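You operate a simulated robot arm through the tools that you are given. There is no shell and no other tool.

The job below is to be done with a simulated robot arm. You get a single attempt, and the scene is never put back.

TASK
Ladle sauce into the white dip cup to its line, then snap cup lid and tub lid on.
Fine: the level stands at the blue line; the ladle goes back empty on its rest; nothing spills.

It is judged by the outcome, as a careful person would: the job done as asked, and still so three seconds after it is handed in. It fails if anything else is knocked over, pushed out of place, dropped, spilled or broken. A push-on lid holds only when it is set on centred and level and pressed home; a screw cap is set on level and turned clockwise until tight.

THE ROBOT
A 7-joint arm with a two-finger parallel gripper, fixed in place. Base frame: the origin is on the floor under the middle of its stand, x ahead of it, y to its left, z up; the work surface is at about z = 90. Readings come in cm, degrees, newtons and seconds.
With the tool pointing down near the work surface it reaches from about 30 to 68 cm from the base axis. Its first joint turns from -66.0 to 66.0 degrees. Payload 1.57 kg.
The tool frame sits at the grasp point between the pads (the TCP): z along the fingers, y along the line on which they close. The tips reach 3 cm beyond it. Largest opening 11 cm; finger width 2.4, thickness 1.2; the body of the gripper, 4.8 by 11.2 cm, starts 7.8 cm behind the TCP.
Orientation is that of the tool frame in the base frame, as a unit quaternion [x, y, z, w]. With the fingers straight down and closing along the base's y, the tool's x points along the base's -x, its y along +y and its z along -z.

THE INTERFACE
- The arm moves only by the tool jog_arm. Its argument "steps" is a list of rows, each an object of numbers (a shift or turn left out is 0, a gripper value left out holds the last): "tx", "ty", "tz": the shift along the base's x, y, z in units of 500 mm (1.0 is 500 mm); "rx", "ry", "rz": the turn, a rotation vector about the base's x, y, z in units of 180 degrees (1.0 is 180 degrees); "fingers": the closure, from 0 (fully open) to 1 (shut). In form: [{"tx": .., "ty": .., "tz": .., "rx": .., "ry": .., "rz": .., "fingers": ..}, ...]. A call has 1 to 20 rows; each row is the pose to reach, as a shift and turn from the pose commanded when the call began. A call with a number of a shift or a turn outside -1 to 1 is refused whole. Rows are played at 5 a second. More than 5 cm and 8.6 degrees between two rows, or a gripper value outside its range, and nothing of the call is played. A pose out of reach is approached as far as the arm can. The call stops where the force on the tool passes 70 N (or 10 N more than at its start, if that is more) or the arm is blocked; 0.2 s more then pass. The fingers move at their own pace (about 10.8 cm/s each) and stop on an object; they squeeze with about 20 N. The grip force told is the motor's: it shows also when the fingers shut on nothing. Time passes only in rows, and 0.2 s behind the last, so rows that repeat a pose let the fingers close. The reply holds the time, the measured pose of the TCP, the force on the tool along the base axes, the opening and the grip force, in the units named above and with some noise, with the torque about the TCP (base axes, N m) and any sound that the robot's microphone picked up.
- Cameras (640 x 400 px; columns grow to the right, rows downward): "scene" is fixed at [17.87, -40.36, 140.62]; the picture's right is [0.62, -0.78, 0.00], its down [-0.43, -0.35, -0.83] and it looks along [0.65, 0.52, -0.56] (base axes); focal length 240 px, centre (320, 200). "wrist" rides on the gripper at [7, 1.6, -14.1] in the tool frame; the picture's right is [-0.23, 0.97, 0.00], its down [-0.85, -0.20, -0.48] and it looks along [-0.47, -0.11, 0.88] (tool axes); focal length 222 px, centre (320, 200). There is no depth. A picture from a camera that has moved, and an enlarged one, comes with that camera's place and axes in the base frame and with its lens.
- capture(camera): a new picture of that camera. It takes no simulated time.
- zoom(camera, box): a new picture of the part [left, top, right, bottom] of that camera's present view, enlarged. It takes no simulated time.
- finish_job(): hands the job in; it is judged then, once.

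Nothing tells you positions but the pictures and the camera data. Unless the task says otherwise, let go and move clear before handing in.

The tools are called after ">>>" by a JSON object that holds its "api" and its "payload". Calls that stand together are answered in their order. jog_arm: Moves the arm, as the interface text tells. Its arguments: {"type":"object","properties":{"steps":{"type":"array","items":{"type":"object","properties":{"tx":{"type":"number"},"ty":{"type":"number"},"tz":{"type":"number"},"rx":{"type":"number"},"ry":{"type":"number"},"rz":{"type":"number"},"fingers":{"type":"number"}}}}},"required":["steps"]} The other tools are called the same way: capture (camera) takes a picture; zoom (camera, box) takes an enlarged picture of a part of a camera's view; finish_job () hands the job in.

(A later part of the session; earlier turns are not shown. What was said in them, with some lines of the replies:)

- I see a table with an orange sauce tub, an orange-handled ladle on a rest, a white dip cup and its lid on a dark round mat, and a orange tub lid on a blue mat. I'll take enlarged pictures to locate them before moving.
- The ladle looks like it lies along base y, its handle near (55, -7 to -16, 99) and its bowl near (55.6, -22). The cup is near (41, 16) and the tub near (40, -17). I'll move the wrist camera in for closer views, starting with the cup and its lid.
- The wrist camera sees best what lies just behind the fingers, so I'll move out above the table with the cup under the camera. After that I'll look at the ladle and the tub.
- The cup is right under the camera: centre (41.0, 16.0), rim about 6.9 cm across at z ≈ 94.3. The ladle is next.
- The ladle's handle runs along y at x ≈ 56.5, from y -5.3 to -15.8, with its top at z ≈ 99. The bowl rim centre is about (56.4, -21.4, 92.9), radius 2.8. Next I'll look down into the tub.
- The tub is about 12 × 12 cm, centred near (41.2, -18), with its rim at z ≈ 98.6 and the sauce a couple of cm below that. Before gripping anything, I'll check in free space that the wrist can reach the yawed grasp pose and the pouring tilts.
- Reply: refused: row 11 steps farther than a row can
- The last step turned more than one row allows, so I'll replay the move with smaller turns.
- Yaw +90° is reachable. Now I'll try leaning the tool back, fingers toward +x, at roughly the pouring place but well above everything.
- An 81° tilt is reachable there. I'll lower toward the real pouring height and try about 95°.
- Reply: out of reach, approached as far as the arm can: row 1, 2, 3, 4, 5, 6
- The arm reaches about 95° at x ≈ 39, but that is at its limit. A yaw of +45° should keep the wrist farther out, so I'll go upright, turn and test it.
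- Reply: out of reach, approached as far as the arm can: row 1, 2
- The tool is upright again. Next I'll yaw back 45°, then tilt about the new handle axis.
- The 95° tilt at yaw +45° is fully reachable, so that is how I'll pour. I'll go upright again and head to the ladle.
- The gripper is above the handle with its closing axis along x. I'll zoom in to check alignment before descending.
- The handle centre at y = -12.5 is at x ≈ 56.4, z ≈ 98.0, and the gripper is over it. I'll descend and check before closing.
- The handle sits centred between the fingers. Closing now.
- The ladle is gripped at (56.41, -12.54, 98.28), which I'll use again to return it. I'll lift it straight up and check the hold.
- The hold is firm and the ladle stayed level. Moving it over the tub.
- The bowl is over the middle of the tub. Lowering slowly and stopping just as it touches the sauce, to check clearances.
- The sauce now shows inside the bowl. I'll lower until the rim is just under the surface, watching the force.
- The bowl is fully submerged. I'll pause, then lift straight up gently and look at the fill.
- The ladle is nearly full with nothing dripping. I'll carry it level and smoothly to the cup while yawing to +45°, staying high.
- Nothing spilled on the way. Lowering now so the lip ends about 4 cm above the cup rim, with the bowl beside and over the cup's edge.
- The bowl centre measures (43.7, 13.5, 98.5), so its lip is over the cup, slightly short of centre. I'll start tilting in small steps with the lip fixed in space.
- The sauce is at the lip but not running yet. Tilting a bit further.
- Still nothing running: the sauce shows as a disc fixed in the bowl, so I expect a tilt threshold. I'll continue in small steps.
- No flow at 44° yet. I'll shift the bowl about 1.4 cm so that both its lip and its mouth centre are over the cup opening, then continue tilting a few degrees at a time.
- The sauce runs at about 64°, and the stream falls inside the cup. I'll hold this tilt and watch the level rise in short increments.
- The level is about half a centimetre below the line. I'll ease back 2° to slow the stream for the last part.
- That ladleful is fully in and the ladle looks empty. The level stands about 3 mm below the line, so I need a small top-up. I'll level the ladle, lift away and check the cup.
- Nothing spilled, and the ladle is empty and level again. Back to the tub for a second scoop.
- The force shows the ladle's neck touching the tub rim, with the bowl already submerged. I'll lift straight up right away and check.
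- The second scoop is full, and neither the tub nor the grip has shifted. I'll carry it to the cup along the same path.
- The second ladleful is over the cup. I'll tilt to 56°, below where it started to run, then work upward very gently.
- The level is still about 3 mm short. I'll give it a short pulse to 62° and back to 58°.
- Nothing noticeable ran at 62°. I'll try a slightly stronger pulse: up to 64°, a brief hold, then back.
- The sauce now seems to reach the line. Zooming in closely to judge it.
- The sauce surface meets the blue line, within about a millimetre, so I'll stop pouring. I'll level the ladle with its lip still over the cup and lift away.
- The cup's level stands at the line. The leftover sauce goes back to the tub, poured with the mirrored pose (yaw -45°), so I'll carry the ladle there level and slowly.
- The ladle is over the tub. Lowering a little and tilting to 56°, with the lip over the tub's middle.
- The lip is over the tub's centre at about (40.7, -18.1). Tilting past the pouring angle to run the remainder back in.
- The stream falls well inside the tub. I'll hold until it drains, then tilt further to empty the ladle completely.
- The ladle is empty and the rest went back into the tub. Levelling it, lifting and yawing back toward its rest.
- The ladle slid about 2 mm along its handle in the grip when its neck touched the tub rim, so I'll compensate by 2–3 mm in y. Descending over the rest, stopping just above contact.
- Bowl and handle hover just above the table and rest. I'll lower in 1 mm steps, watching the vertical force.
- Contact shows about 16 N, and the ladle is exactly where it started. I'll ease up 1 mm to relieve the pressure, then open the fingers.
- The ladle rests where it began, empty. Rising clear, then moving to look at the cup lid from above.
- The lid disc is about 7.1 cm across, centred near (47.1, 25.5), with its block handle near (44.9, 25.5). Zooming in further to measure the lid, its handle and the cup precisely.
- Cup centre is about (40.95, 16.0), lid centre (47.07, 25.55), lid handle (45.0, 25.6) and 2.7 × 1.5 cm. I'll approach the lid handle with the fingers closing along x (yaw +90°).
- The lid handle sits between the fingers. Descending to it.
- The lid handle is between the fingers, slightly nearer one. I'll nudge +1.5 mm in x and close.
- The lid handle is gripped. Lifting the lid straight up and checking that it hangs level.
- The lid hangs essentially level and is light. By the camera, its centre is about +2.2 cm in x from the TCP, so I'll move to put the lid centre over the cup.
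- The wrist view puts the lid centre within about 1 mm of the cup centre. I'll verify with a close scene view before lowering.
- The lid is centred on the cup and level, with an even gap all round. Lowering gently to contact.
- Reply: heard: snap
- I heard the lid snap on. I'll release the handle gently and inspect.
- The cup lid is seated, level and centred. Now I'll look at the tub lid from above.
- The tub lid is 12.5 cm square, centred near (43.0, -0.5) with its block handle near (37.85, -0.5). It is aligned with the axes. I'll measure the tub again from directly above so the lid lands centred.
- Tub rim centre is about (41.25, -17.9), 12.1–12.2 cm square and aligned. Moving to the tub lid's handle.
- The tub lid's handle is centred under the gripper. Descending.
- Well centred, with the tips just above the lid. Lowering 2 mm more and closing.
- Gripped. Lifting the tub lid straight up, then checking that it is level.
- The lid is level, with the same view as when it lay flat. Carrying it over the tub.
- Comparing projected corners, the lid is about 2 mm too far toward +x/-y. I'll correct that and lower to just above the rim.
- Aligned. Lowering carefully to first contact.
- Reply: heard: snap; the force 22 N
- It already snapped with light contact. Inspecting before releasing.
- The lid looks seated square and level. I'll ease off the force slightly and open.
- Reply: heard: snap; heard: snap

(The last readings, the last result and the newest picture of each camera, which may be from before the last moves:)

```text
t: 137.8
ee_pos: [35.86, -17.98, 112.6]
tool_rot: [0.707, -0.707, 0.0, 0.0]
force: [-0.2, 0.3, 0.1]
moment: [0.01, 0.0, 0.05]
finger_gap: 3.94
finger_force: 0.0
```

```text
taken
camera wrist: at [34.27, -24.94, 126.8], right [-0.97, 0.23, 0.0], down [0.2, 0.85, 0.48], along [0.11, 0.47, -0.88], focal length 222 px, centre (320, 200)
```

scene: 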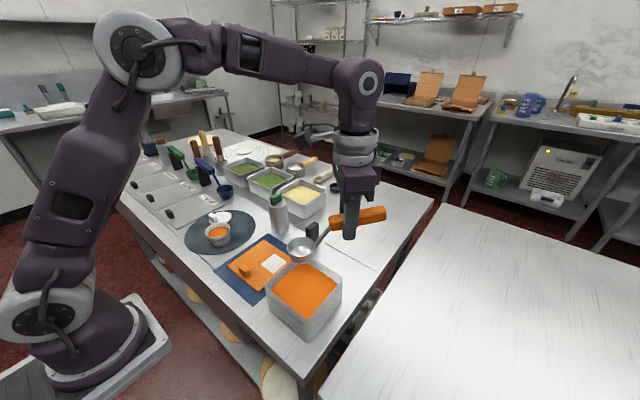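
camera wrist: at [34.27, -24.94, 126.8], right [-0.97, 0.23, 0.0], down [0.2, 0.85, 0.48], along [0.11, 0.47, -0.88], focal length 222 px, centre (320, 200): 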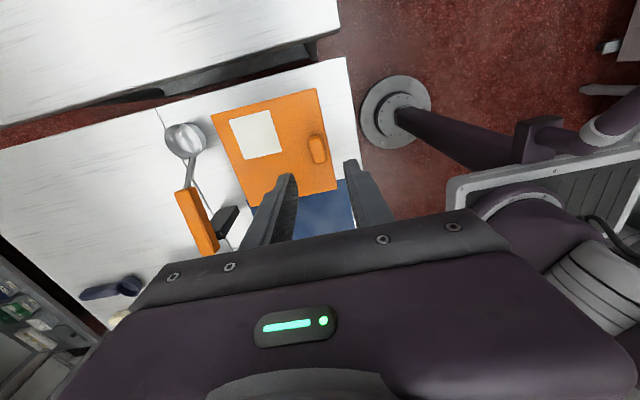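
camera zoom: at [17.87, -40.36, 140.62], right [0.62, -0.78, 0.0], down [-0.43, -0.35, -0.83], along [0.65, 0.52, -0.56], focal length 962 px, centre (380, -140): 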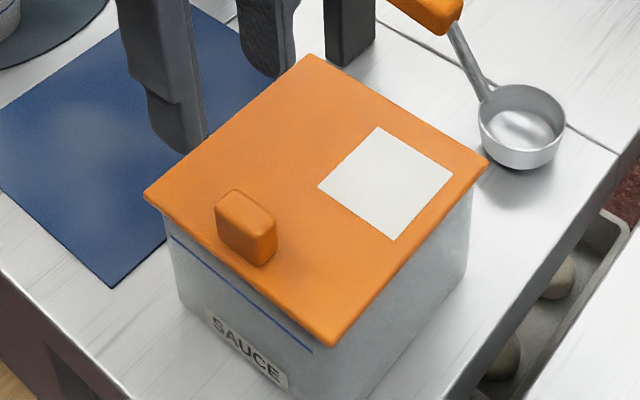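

I heard more than one snap while releasing, so I want to be sure the tub lid is fully home. Looking closely at its edges.

>>> {"api": "zoom", "payload": {"camera": "scene", "box": [262, 285, 312, 325]}}

>>> {"api": "zoom", "payload": {"camera": "scene", "box": [305, 265, 350, 325]}}

>>> {"api": "zoom", "payload": {"camera": "scene", "box": [205, 212, 245, 250]}}

```text
10.00 times, centred on (287, 305) of scene
camera zoom: at [17.87, -40.36, 140.62], right [0.62, -0.78, 0.0], down [-0.43, -0.35, -0.83], along [0.65, 0.52, -0.56], focal length 2405 px, centre (650, -850)
```

zoom: 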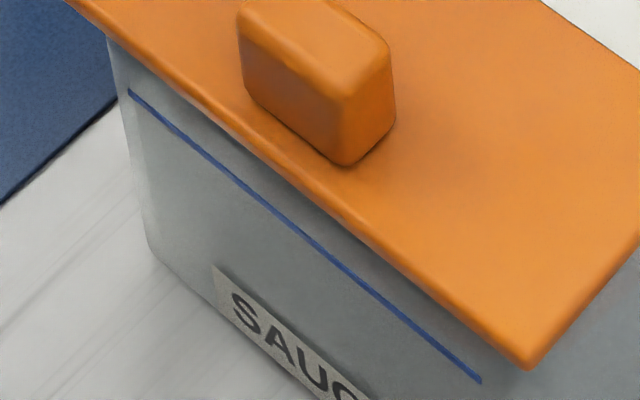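

```text
6.67 times, centred on (328, 295) of scene
camera zoom: at [17.87, -40.36, 140.62], right [0.62, -0.78, 0.0], down [-0.43, -0.35, -0.83], along [0.65, 0.52, -0.56], focal length 1604 px, centre (270, -433)
```

zoom: 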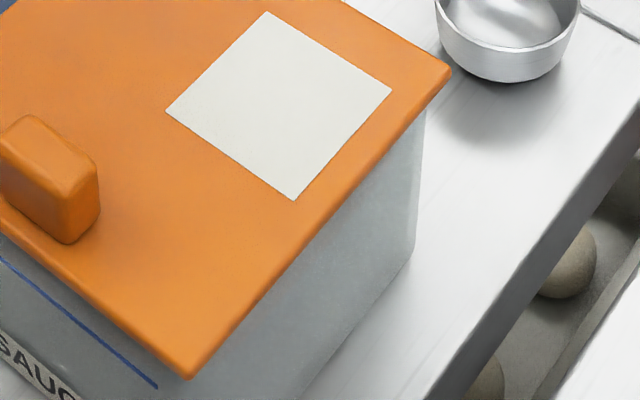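

```text
10.53 times, centred on (225, 231) of scene
camera zoom: at [17.87, -40.36, 140.62], right [0.62, -0.78, 0.0], down [-0.43, -0.35, -0.83], along [0.65, 0.52, -0.56], focal length 2532 px, centre (1320, -126)
```

zoom: 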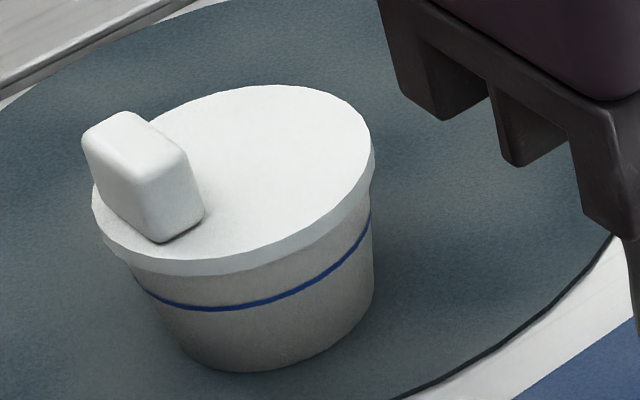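

Both lids look level with no gap. To be sure the tub lid is fully home, I'll press it lightly at the centre with closed fingertips.

>>> {"api": "jog_arm", "payload": {"steps": [{"tx": 0.05, "fingers": 1.0}, {"tx": 0.106, "fingers": 1.0}, {"tx": 0.106, "tz": -0.05}, {"tx": 0.106, "tz": -0.1}, {"tx": 0.106, "tz": -0.15}, {"tx": 0.106, "tz": -0.18}, {"tx": 0.106, "tz": -0.19}, {"tx": 0.106, "tz": -0.19}]}}

>>> {"api": "zoom", "payload": {"camera": "scene", "box": [255, 225, 355, 325]}}

```text
t: 139.6
ee_pos: [41.3, -17.87, 103.11]
tool_rot: [0.708, -0.707, -0.001, 0.0]
force: [0.6, 0.2, -0.1]
moment: [0.01, -0.01, -0.02]
finger_gap: 0.01
finger_force: 19.9
```

```text
4.00 times, centred on (305, 275) of scene
camera zoom: at [17.87, -40.36, 140.62], right [0.62, -0.78, 0.0], down [-0.43, -0.35, -0.83], along [0.65, 0.52, -0.56], focal length 962 px, centre (380, -100)
```

zoom: 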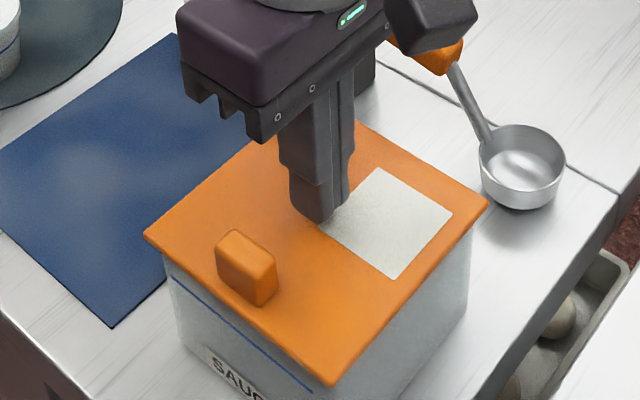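

>>> {"api": "jog_arm", "payload": {"steps": [{"tz": -0.004}, {"tz": -0.008}, {"tz": -0.008}]}}

>>> {"api": "jog_arm", "payload": {"steps": [{"tz": -0.002}, {"tz": -0.004}, {"tz": -0.004}]}}

```text
t: 140.4
ee_pos: [41.41, -17.91, 102.76]
tool_rot: [0.708, -0.707, 0.0, 0.0]
force: [-0.3, 0.7, 0.2]
moment: [-0.04, -0.02, -0.01]
finger_gap: 0.0
finger_force: 20.2
```

```text
t: 141.2
ee_pos: [41.29, -17.81, 102.43]
tool_rot: [-0.707, 0.707, 0.001, 0.0]
force: [-0.6, -0.5, 0.2]
moment: [-0.04, 0.0, 0.0]
finger_gap: 0.0
finger_force: 20.0
```

>>> {"api": "jog_arm", "payload": {"steps": [{"tz": -0.002}, {"tz": -0.004}, {"tz": -0.004}]}}

>>> {"api": "zoom", "payload": {"camera": "scene", "box": [280, 240, 330, 290]}}

```text
t: 142.0
ee_pos: [41.37, -18.01, 102.37]
tool_rot: [-0.706, 0.708, 0.0, 0.0]
force: [-1.4, -0.1, 0.2]
moment: [0.03, -0.03, 0.01]
finger_gap: 0.0
finger_force: 20.2
```

```text
8.00 times, centred on (305, 265) of scene
camera zoom: at [17.87, -40.36, 140.62], right [0.62, -0.78, 0.0], down [-0.43, -0.35, -0.83], along [0.65, 0.52, -0.56], focal length 1924 px, centre (440, -320)
```

zoom: 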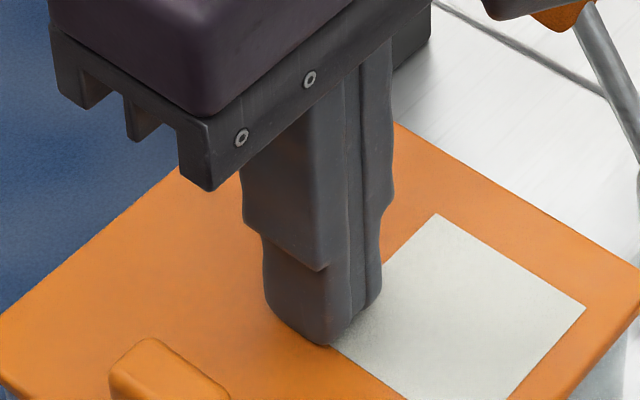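

No contact yet. Continuing in small steps.

>>> {"api": "jog_arm", "payload": {"steps": [{"tz": -0.002}, {"tz": -0.004}, {"tz": -0.004}]}}

>>> {"api": "jog_arm", "payload": {"steps": [{"tz": -0.002}, {"tz": -0.003}, {"tz": -0.003}]}}

```text
t: 142.8
ee_pos: [41.3, -18.06, 102.39]
tool_rot: [-0.707, 0.707, -0.002, 0.001]
force: [-7.3, 7.2, 46.6]
moment: [0.18, 0.17, 0.0]
finger_gap: 0.0
finger_force: 20.0
```

```text
t: 143.2
ee_pos: [41.45, -17.91, 102.32]
tool_rot: [-0.707, 0.707, -0.002, 0.0]
force: [-8.4, 6.3, 22.4]
moment: [0.2, 0.28, 0.0]
finger_gap: 0.01
finger_force: 19.9
stopped in row 2: the force on the tool passed its limit at 75 N (the readings are from after the stop); the commanded pose is now the measured one
```

The lid is firm: the force rose sharply and nothing more clicked, so it is fully home. Backing straight off and checking everything.

>>> {"api": "jog_arm", "payload": {"steps": [{"tz": 0.01}, {"tz": 0.05}, {"tz": 0.12}, {"tz": 0.2}, {"tz": 0.28}, {"tz": 0.3}, {"tz": 0.3}]}}

>>> {"api": "zoom", "payload": {"camera": "scene", "box": [245, 225, 365, 335]}}

>>> {"api": "capture", "payload": {"camera": "scene"}}

>>> {"api": "capture", "payload": {"camera": "wrist"}}

```text
t: 144.8
ee_pos: [41.4, -17.66, 117.02]
tool_rot: [-0.706, 0.708, -0.002, 0.001]
force: [0.2, -0.5, 0.6]
moment: [-0.03, 0.0, -0.02]
finger_gap: 0.0
finger_force: 20.4
```

```text
3.64 times, centred on (305, 280) of scene
camera zoom: at [17.87, -40.36, 140.62], right [0.62, -0.78, 0.0], down [-0.43, -0.35, -0.83], along [0.65, 0.52, -0.56], focal length 875 px, centre (374, -91)
```

zoom: 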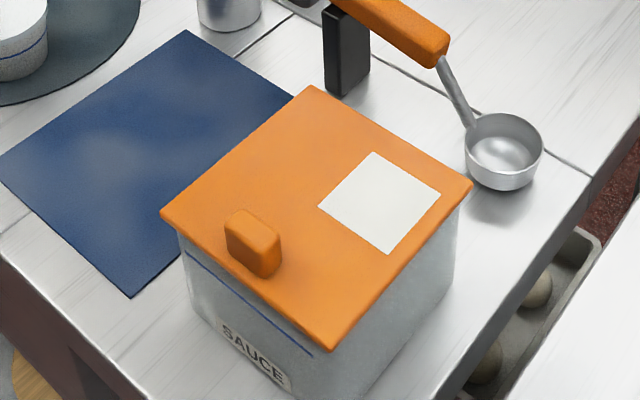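

```text
taken
```

scene: 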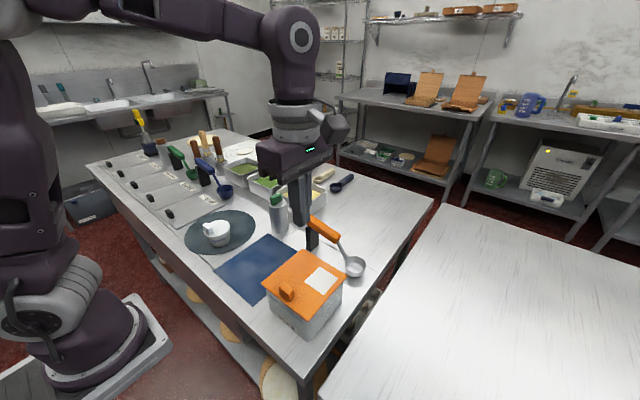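

```text
taken
camera wrist: at [39.72, -24.72, 131.24], right [-0.97, 0.23, 0.0], down [0.2, 0.86, 0.48], along [0.11, 0.46, -0.88], focal length 222 px, centre (320, 200)
```

wrist: 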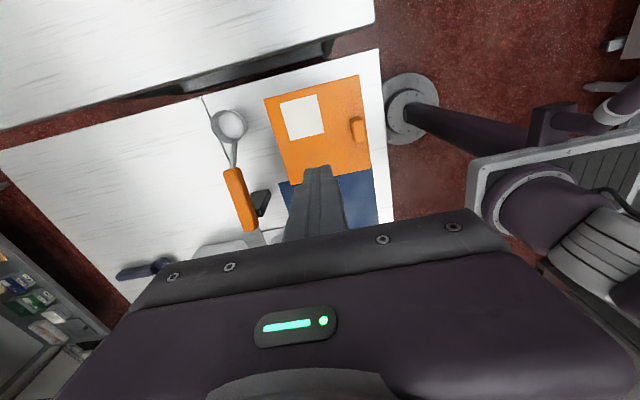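

>>> {"api": "zoom", "payload": {"camera": "scene", "box": [250, 245, 360, 345]}}

>>> {"api": "zoom", "payload": {"camera": "scene", "box": [170, 190, 290, 265]}}

>>> {"api": "zoom", "payload": {"camera": "scene", "box": [280, 200, 380, 290]}}

```text
4.00 times, centred on (305, 295) of scene
camera zoom: at [17.87, -40.36, 140.62], right [0.62, -0.78, 0.0], down [-0.43, -0.35, -0.83], along [0.65, 0.52, -0.56], focal length 962 px, centre (380, -180)
```

zoom: 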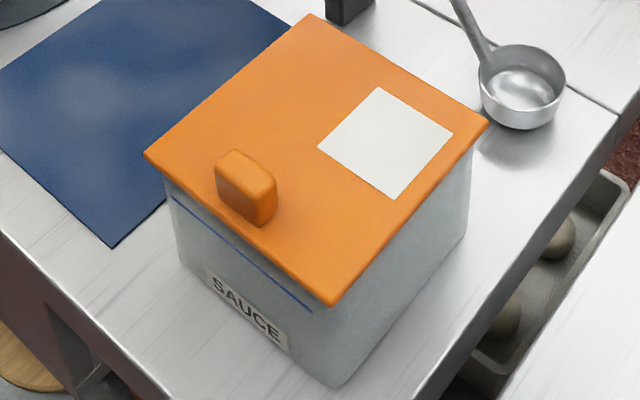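

```text
5.33 times, centred on (230, 228) of scene
camera zoom: at [17.87, -40.36, 140.62], right [0.62, -0.78, 0.0], down [-0.43, -0.35, -0.83], along [0.65, 0.52, -0.56], focal length 1283 px, centre (800, 53)
```

zoom: 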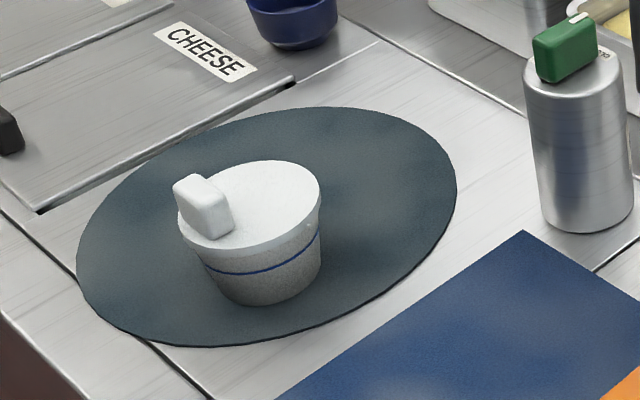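

```text
4.44 times, centred on (330, 245) of scene
camera zoom: at [17.87, -40.36, 140.62], right [0.62, -0.78, 0.0], down [-0.43, -0.35, -0.83], along [0.65, 0.52, -0.56], focal length 1069 px, centre (276, 0)
```

zoom: 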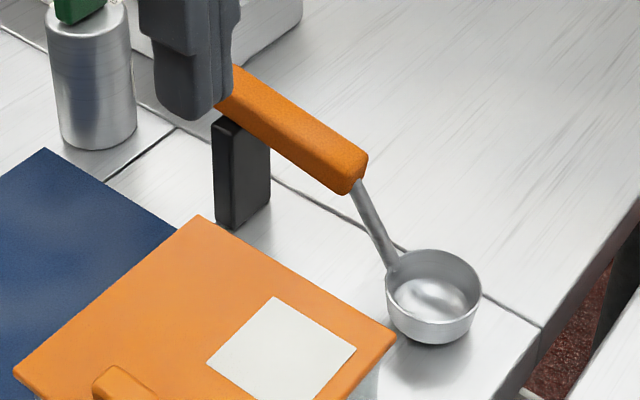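

Everything else is undisturbed: the ladle is empty on its rest and the tub hasn't moved. As a last check I'll press the cup lid lightly at its centre too.

>>> {"api": "jog_arm", "payload": {"steps": [{"ty": 0.05}, {"ty": 0.13}, {"ty": 0.21}, {"ty": 0.3}, {"ty": 0.39}, {"ty": 0.48}, {"ty": 0.56}, {"ty": 0.63}, {"ty": 0.67}, {"ty": 0.674, "tz": -0.06}, {"ty": 0.674, "tz": -0.14}, {"ty": 0.674, "tz": -0.22}, {"ty": 0.674, "tz": -0.28}, {"ty": 0.674, "tz": -0.32}, {"ty": 0.674, "tz": -0.33}, {"ty": 0.674, "tz": -0.33}]}}

>>> {"api": "zoom", "payload": {"camera": "scene", "box": [195, 195, 265, 250]}}

>>> {"api": "zoom", "payload": {"camera": "wrist", "box": [220, 60, 420, 220]}}

```text
t: 148.2
ee_pos: [41.55, 15.72, 100.92]
tool_rot: [0.707, -0.707, 0.002, 0.0]
force: [0.6, -0.2, 0.2]
moment: [0.02, 0.0, -0.01]
finger_gap: 0.0
finger_force: 19.9
```

```text
7.27 times, centred on (230, 222) of scene
camera zoom: at [17.87, -40.36, 140.62], right [0.62, -0.78, 0.0], down [-0.43, -0.35, -0.83], along [0.65, 0.52, -0.56], focal length 1749 px, centre (974, 36)
```

zoom: 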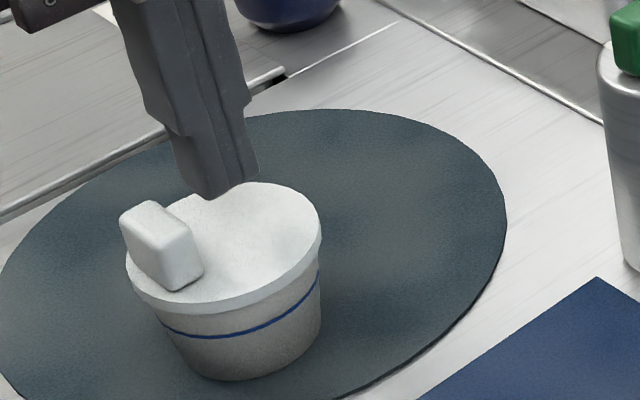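

```text
2.50 times, centred on (320, 140) of wrist
camera zoom: at [39.9, 8.82, 115.14], right [-0.97, 0.23, 0.0], down [0.2, 0.86, 0.48], along [0.11, 0.46, -0.88], focal length 555 px, centre (320, 350)
```

zoom: 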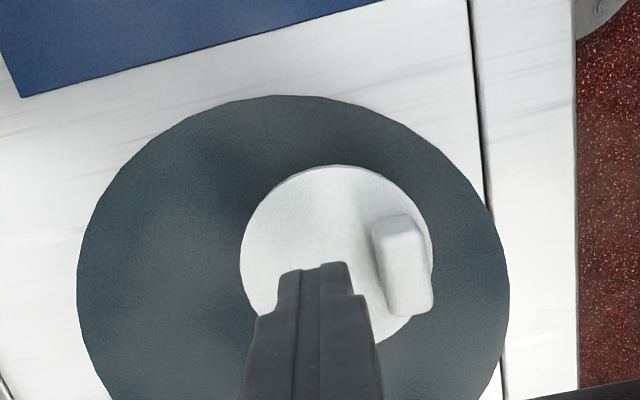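

>>> {"api": "jog_arm", "payload": {"steps": [{"tx": -0.007, "ty": 0.004}, {"tx": -0.007, "ty": 0.004, "tz": -0.02}, {"tx": -0.007, "ty": 0.004, "tz": -0.036}, {"tx": -0.007, "ty": 0.004, "tz": -0.042}, {"tx": -0.007, "ty": 0.004, "tz": -0.042}]}}

>>> {"api": "zoom", "payload": {"camera": "scene", "box": [205, 205, 250, 245]}}

```text
t: 149.4
ee_pos: [41.03, 16.03, 98.8]
tool_rot: [0.708, -0.707, 0.003, 0.001]
force: [-1.3, -0.2, 0.4]
moment: [0.04, -0.02, 0.0]
finger_gap: 0.03
finger_force: 20.3
```

```text
10.00 times, centred on (228, 225) of scene
camera zoom: at [17.87, -40.36, 140.62], right [0.62, -0.78, 0.0], down [-0.43, -0.35, -0.83], along [0.65, 0.52, -0.56], focal length 2405 px, centre (1245, -50)
```

zoom: 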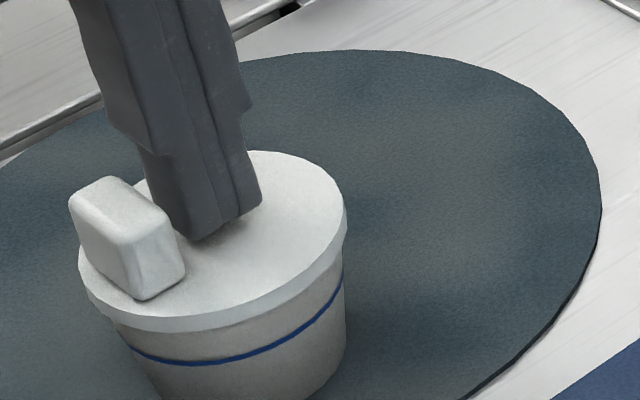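

Right over the lid's centre, with a few millimetres left. Pressing in tiny steps.

>>> {"api": "jog_arm", "payload": {"steps": [{"tz": -0.002}, {"tz": -0.004}, {"tz": -0.004}]}}

>>> {"api": "jog_arm", "payload": {"steps": [{"tz": -0.001}, {"tz": -0.002}, {"tz": -0.002}]}}

>>> {"api": "jog_arm", "payload": {"steps": [{"tz": -0.001}, {"tz": -0.002}, {"tz": -0.002}]}}

```text
t: 150.2
ee_pos: [41.06, 16.05, 98.49]
tool_rot: [-0.707, 0.707, -0.002, 0.001]
force: [-0.4, -0.5, -0.7]
moment: [0.03, 0.0, -0.03]
finger_gap: 0.02
finger_force: 20.1
```

```text
t: 151.0
ee_pos: [41.07, 15.97, 98.46]
tool_rot: [0.708, -0.707, 0.002, -0.001]
force: [-0.5, 0.4, 0.2]
moment: [-0.03, -0.03, -0.03]
finger_gap: 0.01
finger_force: 20.2
```

```text
t: 151.8
ee_pos: [41.17, 15.93, 98.29]
tool_rot: [0.707, -0.707, 0.001, 0.0]
force: [0.5, 3.3, 8.0]
moment: [0.18, -0.02, 0.01]
finger_gap: 0.0
finger_force: 19.5
```

>>> {"api": "jog_arm", "payload": {"steps": [{"tz": -0.001}, {"tz": -0.0015}, {"tz": -0.0015}]}}

```text
t: 152.6
ee_pos: [41.11, 15.88, 98.2]
tool_rot: [0.707, -0.707, 0.003, -0.001]
force: [-3.5, -4.0, 38.5]
moment: [0.12, 0.07, 0.02]
finger_gap: 0.01
finger_force: 19.4
```

The cup lid is firm at about 38 N with no further movement. Backing off and moving the arm clear.

>>> {"api": "jog_arm", "payload": {"steps": [{"tz": 0.01}, {"tz": 0.06}, {"tz": 0.14}, {"tz": 0.22}, {"tz": 0.3}, {"tz": 0.36}, {"tz": 0.36}]}}

>>> {"api": "zoom", "payload": {"camera": "scene", "box": [170, 190, 290, 265]}}

>>> {"api": "capture", "payload": {"camera": "wrist"}}

>>> {"api": "capture", "payload": {"camera": "scene"}}

```text
t: 154.2
ee_pos: [41.1, 15.88, 116.46]
tool_rot: [0.707, -0.707, 0.002, -0.001]
force: [-0.2, 0.0, -0.2]
moment: [-0.04, 0.03, -0.01]
finger_gap: 0.0
finger_force: 20.6
```

```text
5.33 times, centred on (230, 228) of scene
camera zoom: at [17.87, -40.36, 140.62], right [0.62, -0.78, 0.0], down [-0.43, -0.35, -0.83], along [0.65, 0.52, -0.56], focal length 1283 px, centre (800, 53)
```

zoom: 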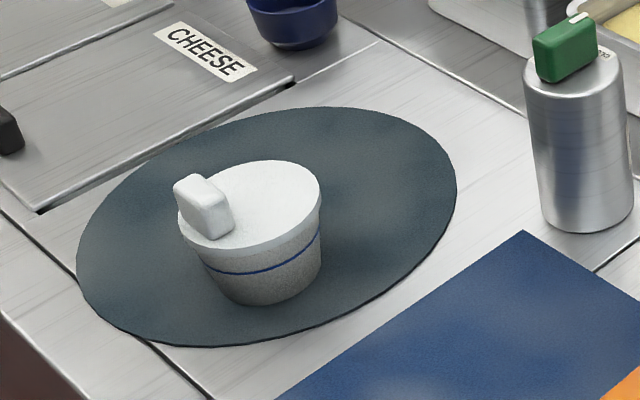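

```text
taken
camera wrist: at [39.51, 8.92, 130.6], right [-0.97, 0.23, 0.0], down [0.2, 0.86, 0.48], along [0.11, 0.46, -0.88], focal length 222 px, centre (320, 200)
```

wrist: 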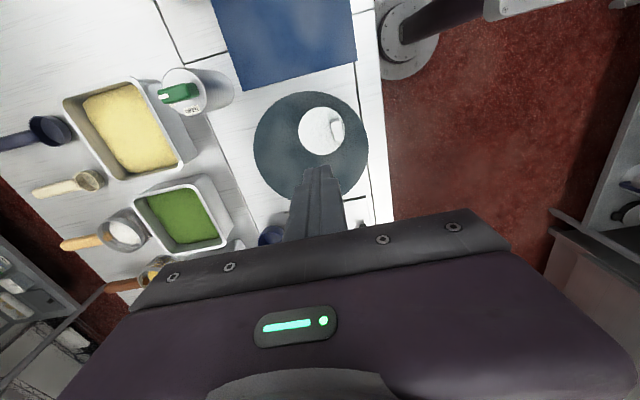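

```text
taken
```

scene: 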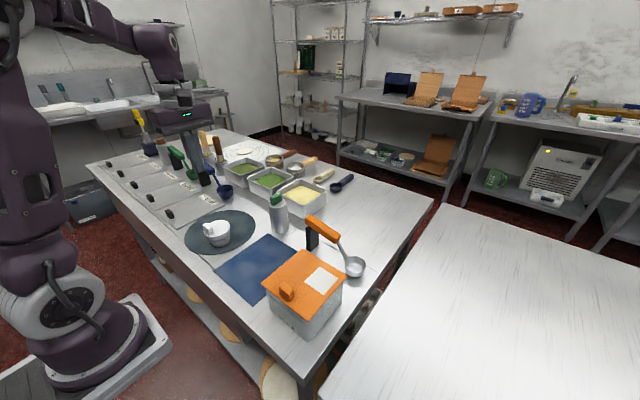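

The cup is filled to its line with its lid snapped on, the tub lid is snapped on level, and the empty ladle is back on its rest. Nothing was spilled or displaced. The arm is clear, so I'm handing in.

>>> {"api": "finish_job", "payload": {}}

```text
The job is handed in.
```

I've handed the job in. The dip cup is filled to its blue line and both lids are snapped on. The empty ladle is back on its rest.

- **Sauce level:** One full ladle came up about 3 mm short, so I topped it up from a second and poured the rest back into the tub. The level looks within about a millimetre of the line.
- **Cup lid:** It snapped on, then took a press of about 38 N at the centre without moving.
- **Tub lid:** I heard a snap on lowering it and two more while letting go, so I pressed it again at the centre. The force rose to the 75 N stop with no further click, and it looks level with no gap.
- **Ladle:** Its neck touched the tub rim on the second scoop and slid about 2 mm in the grip. I corrected for that, and it sits where it started.

I saw no spills, and nothing else on the table had moved.
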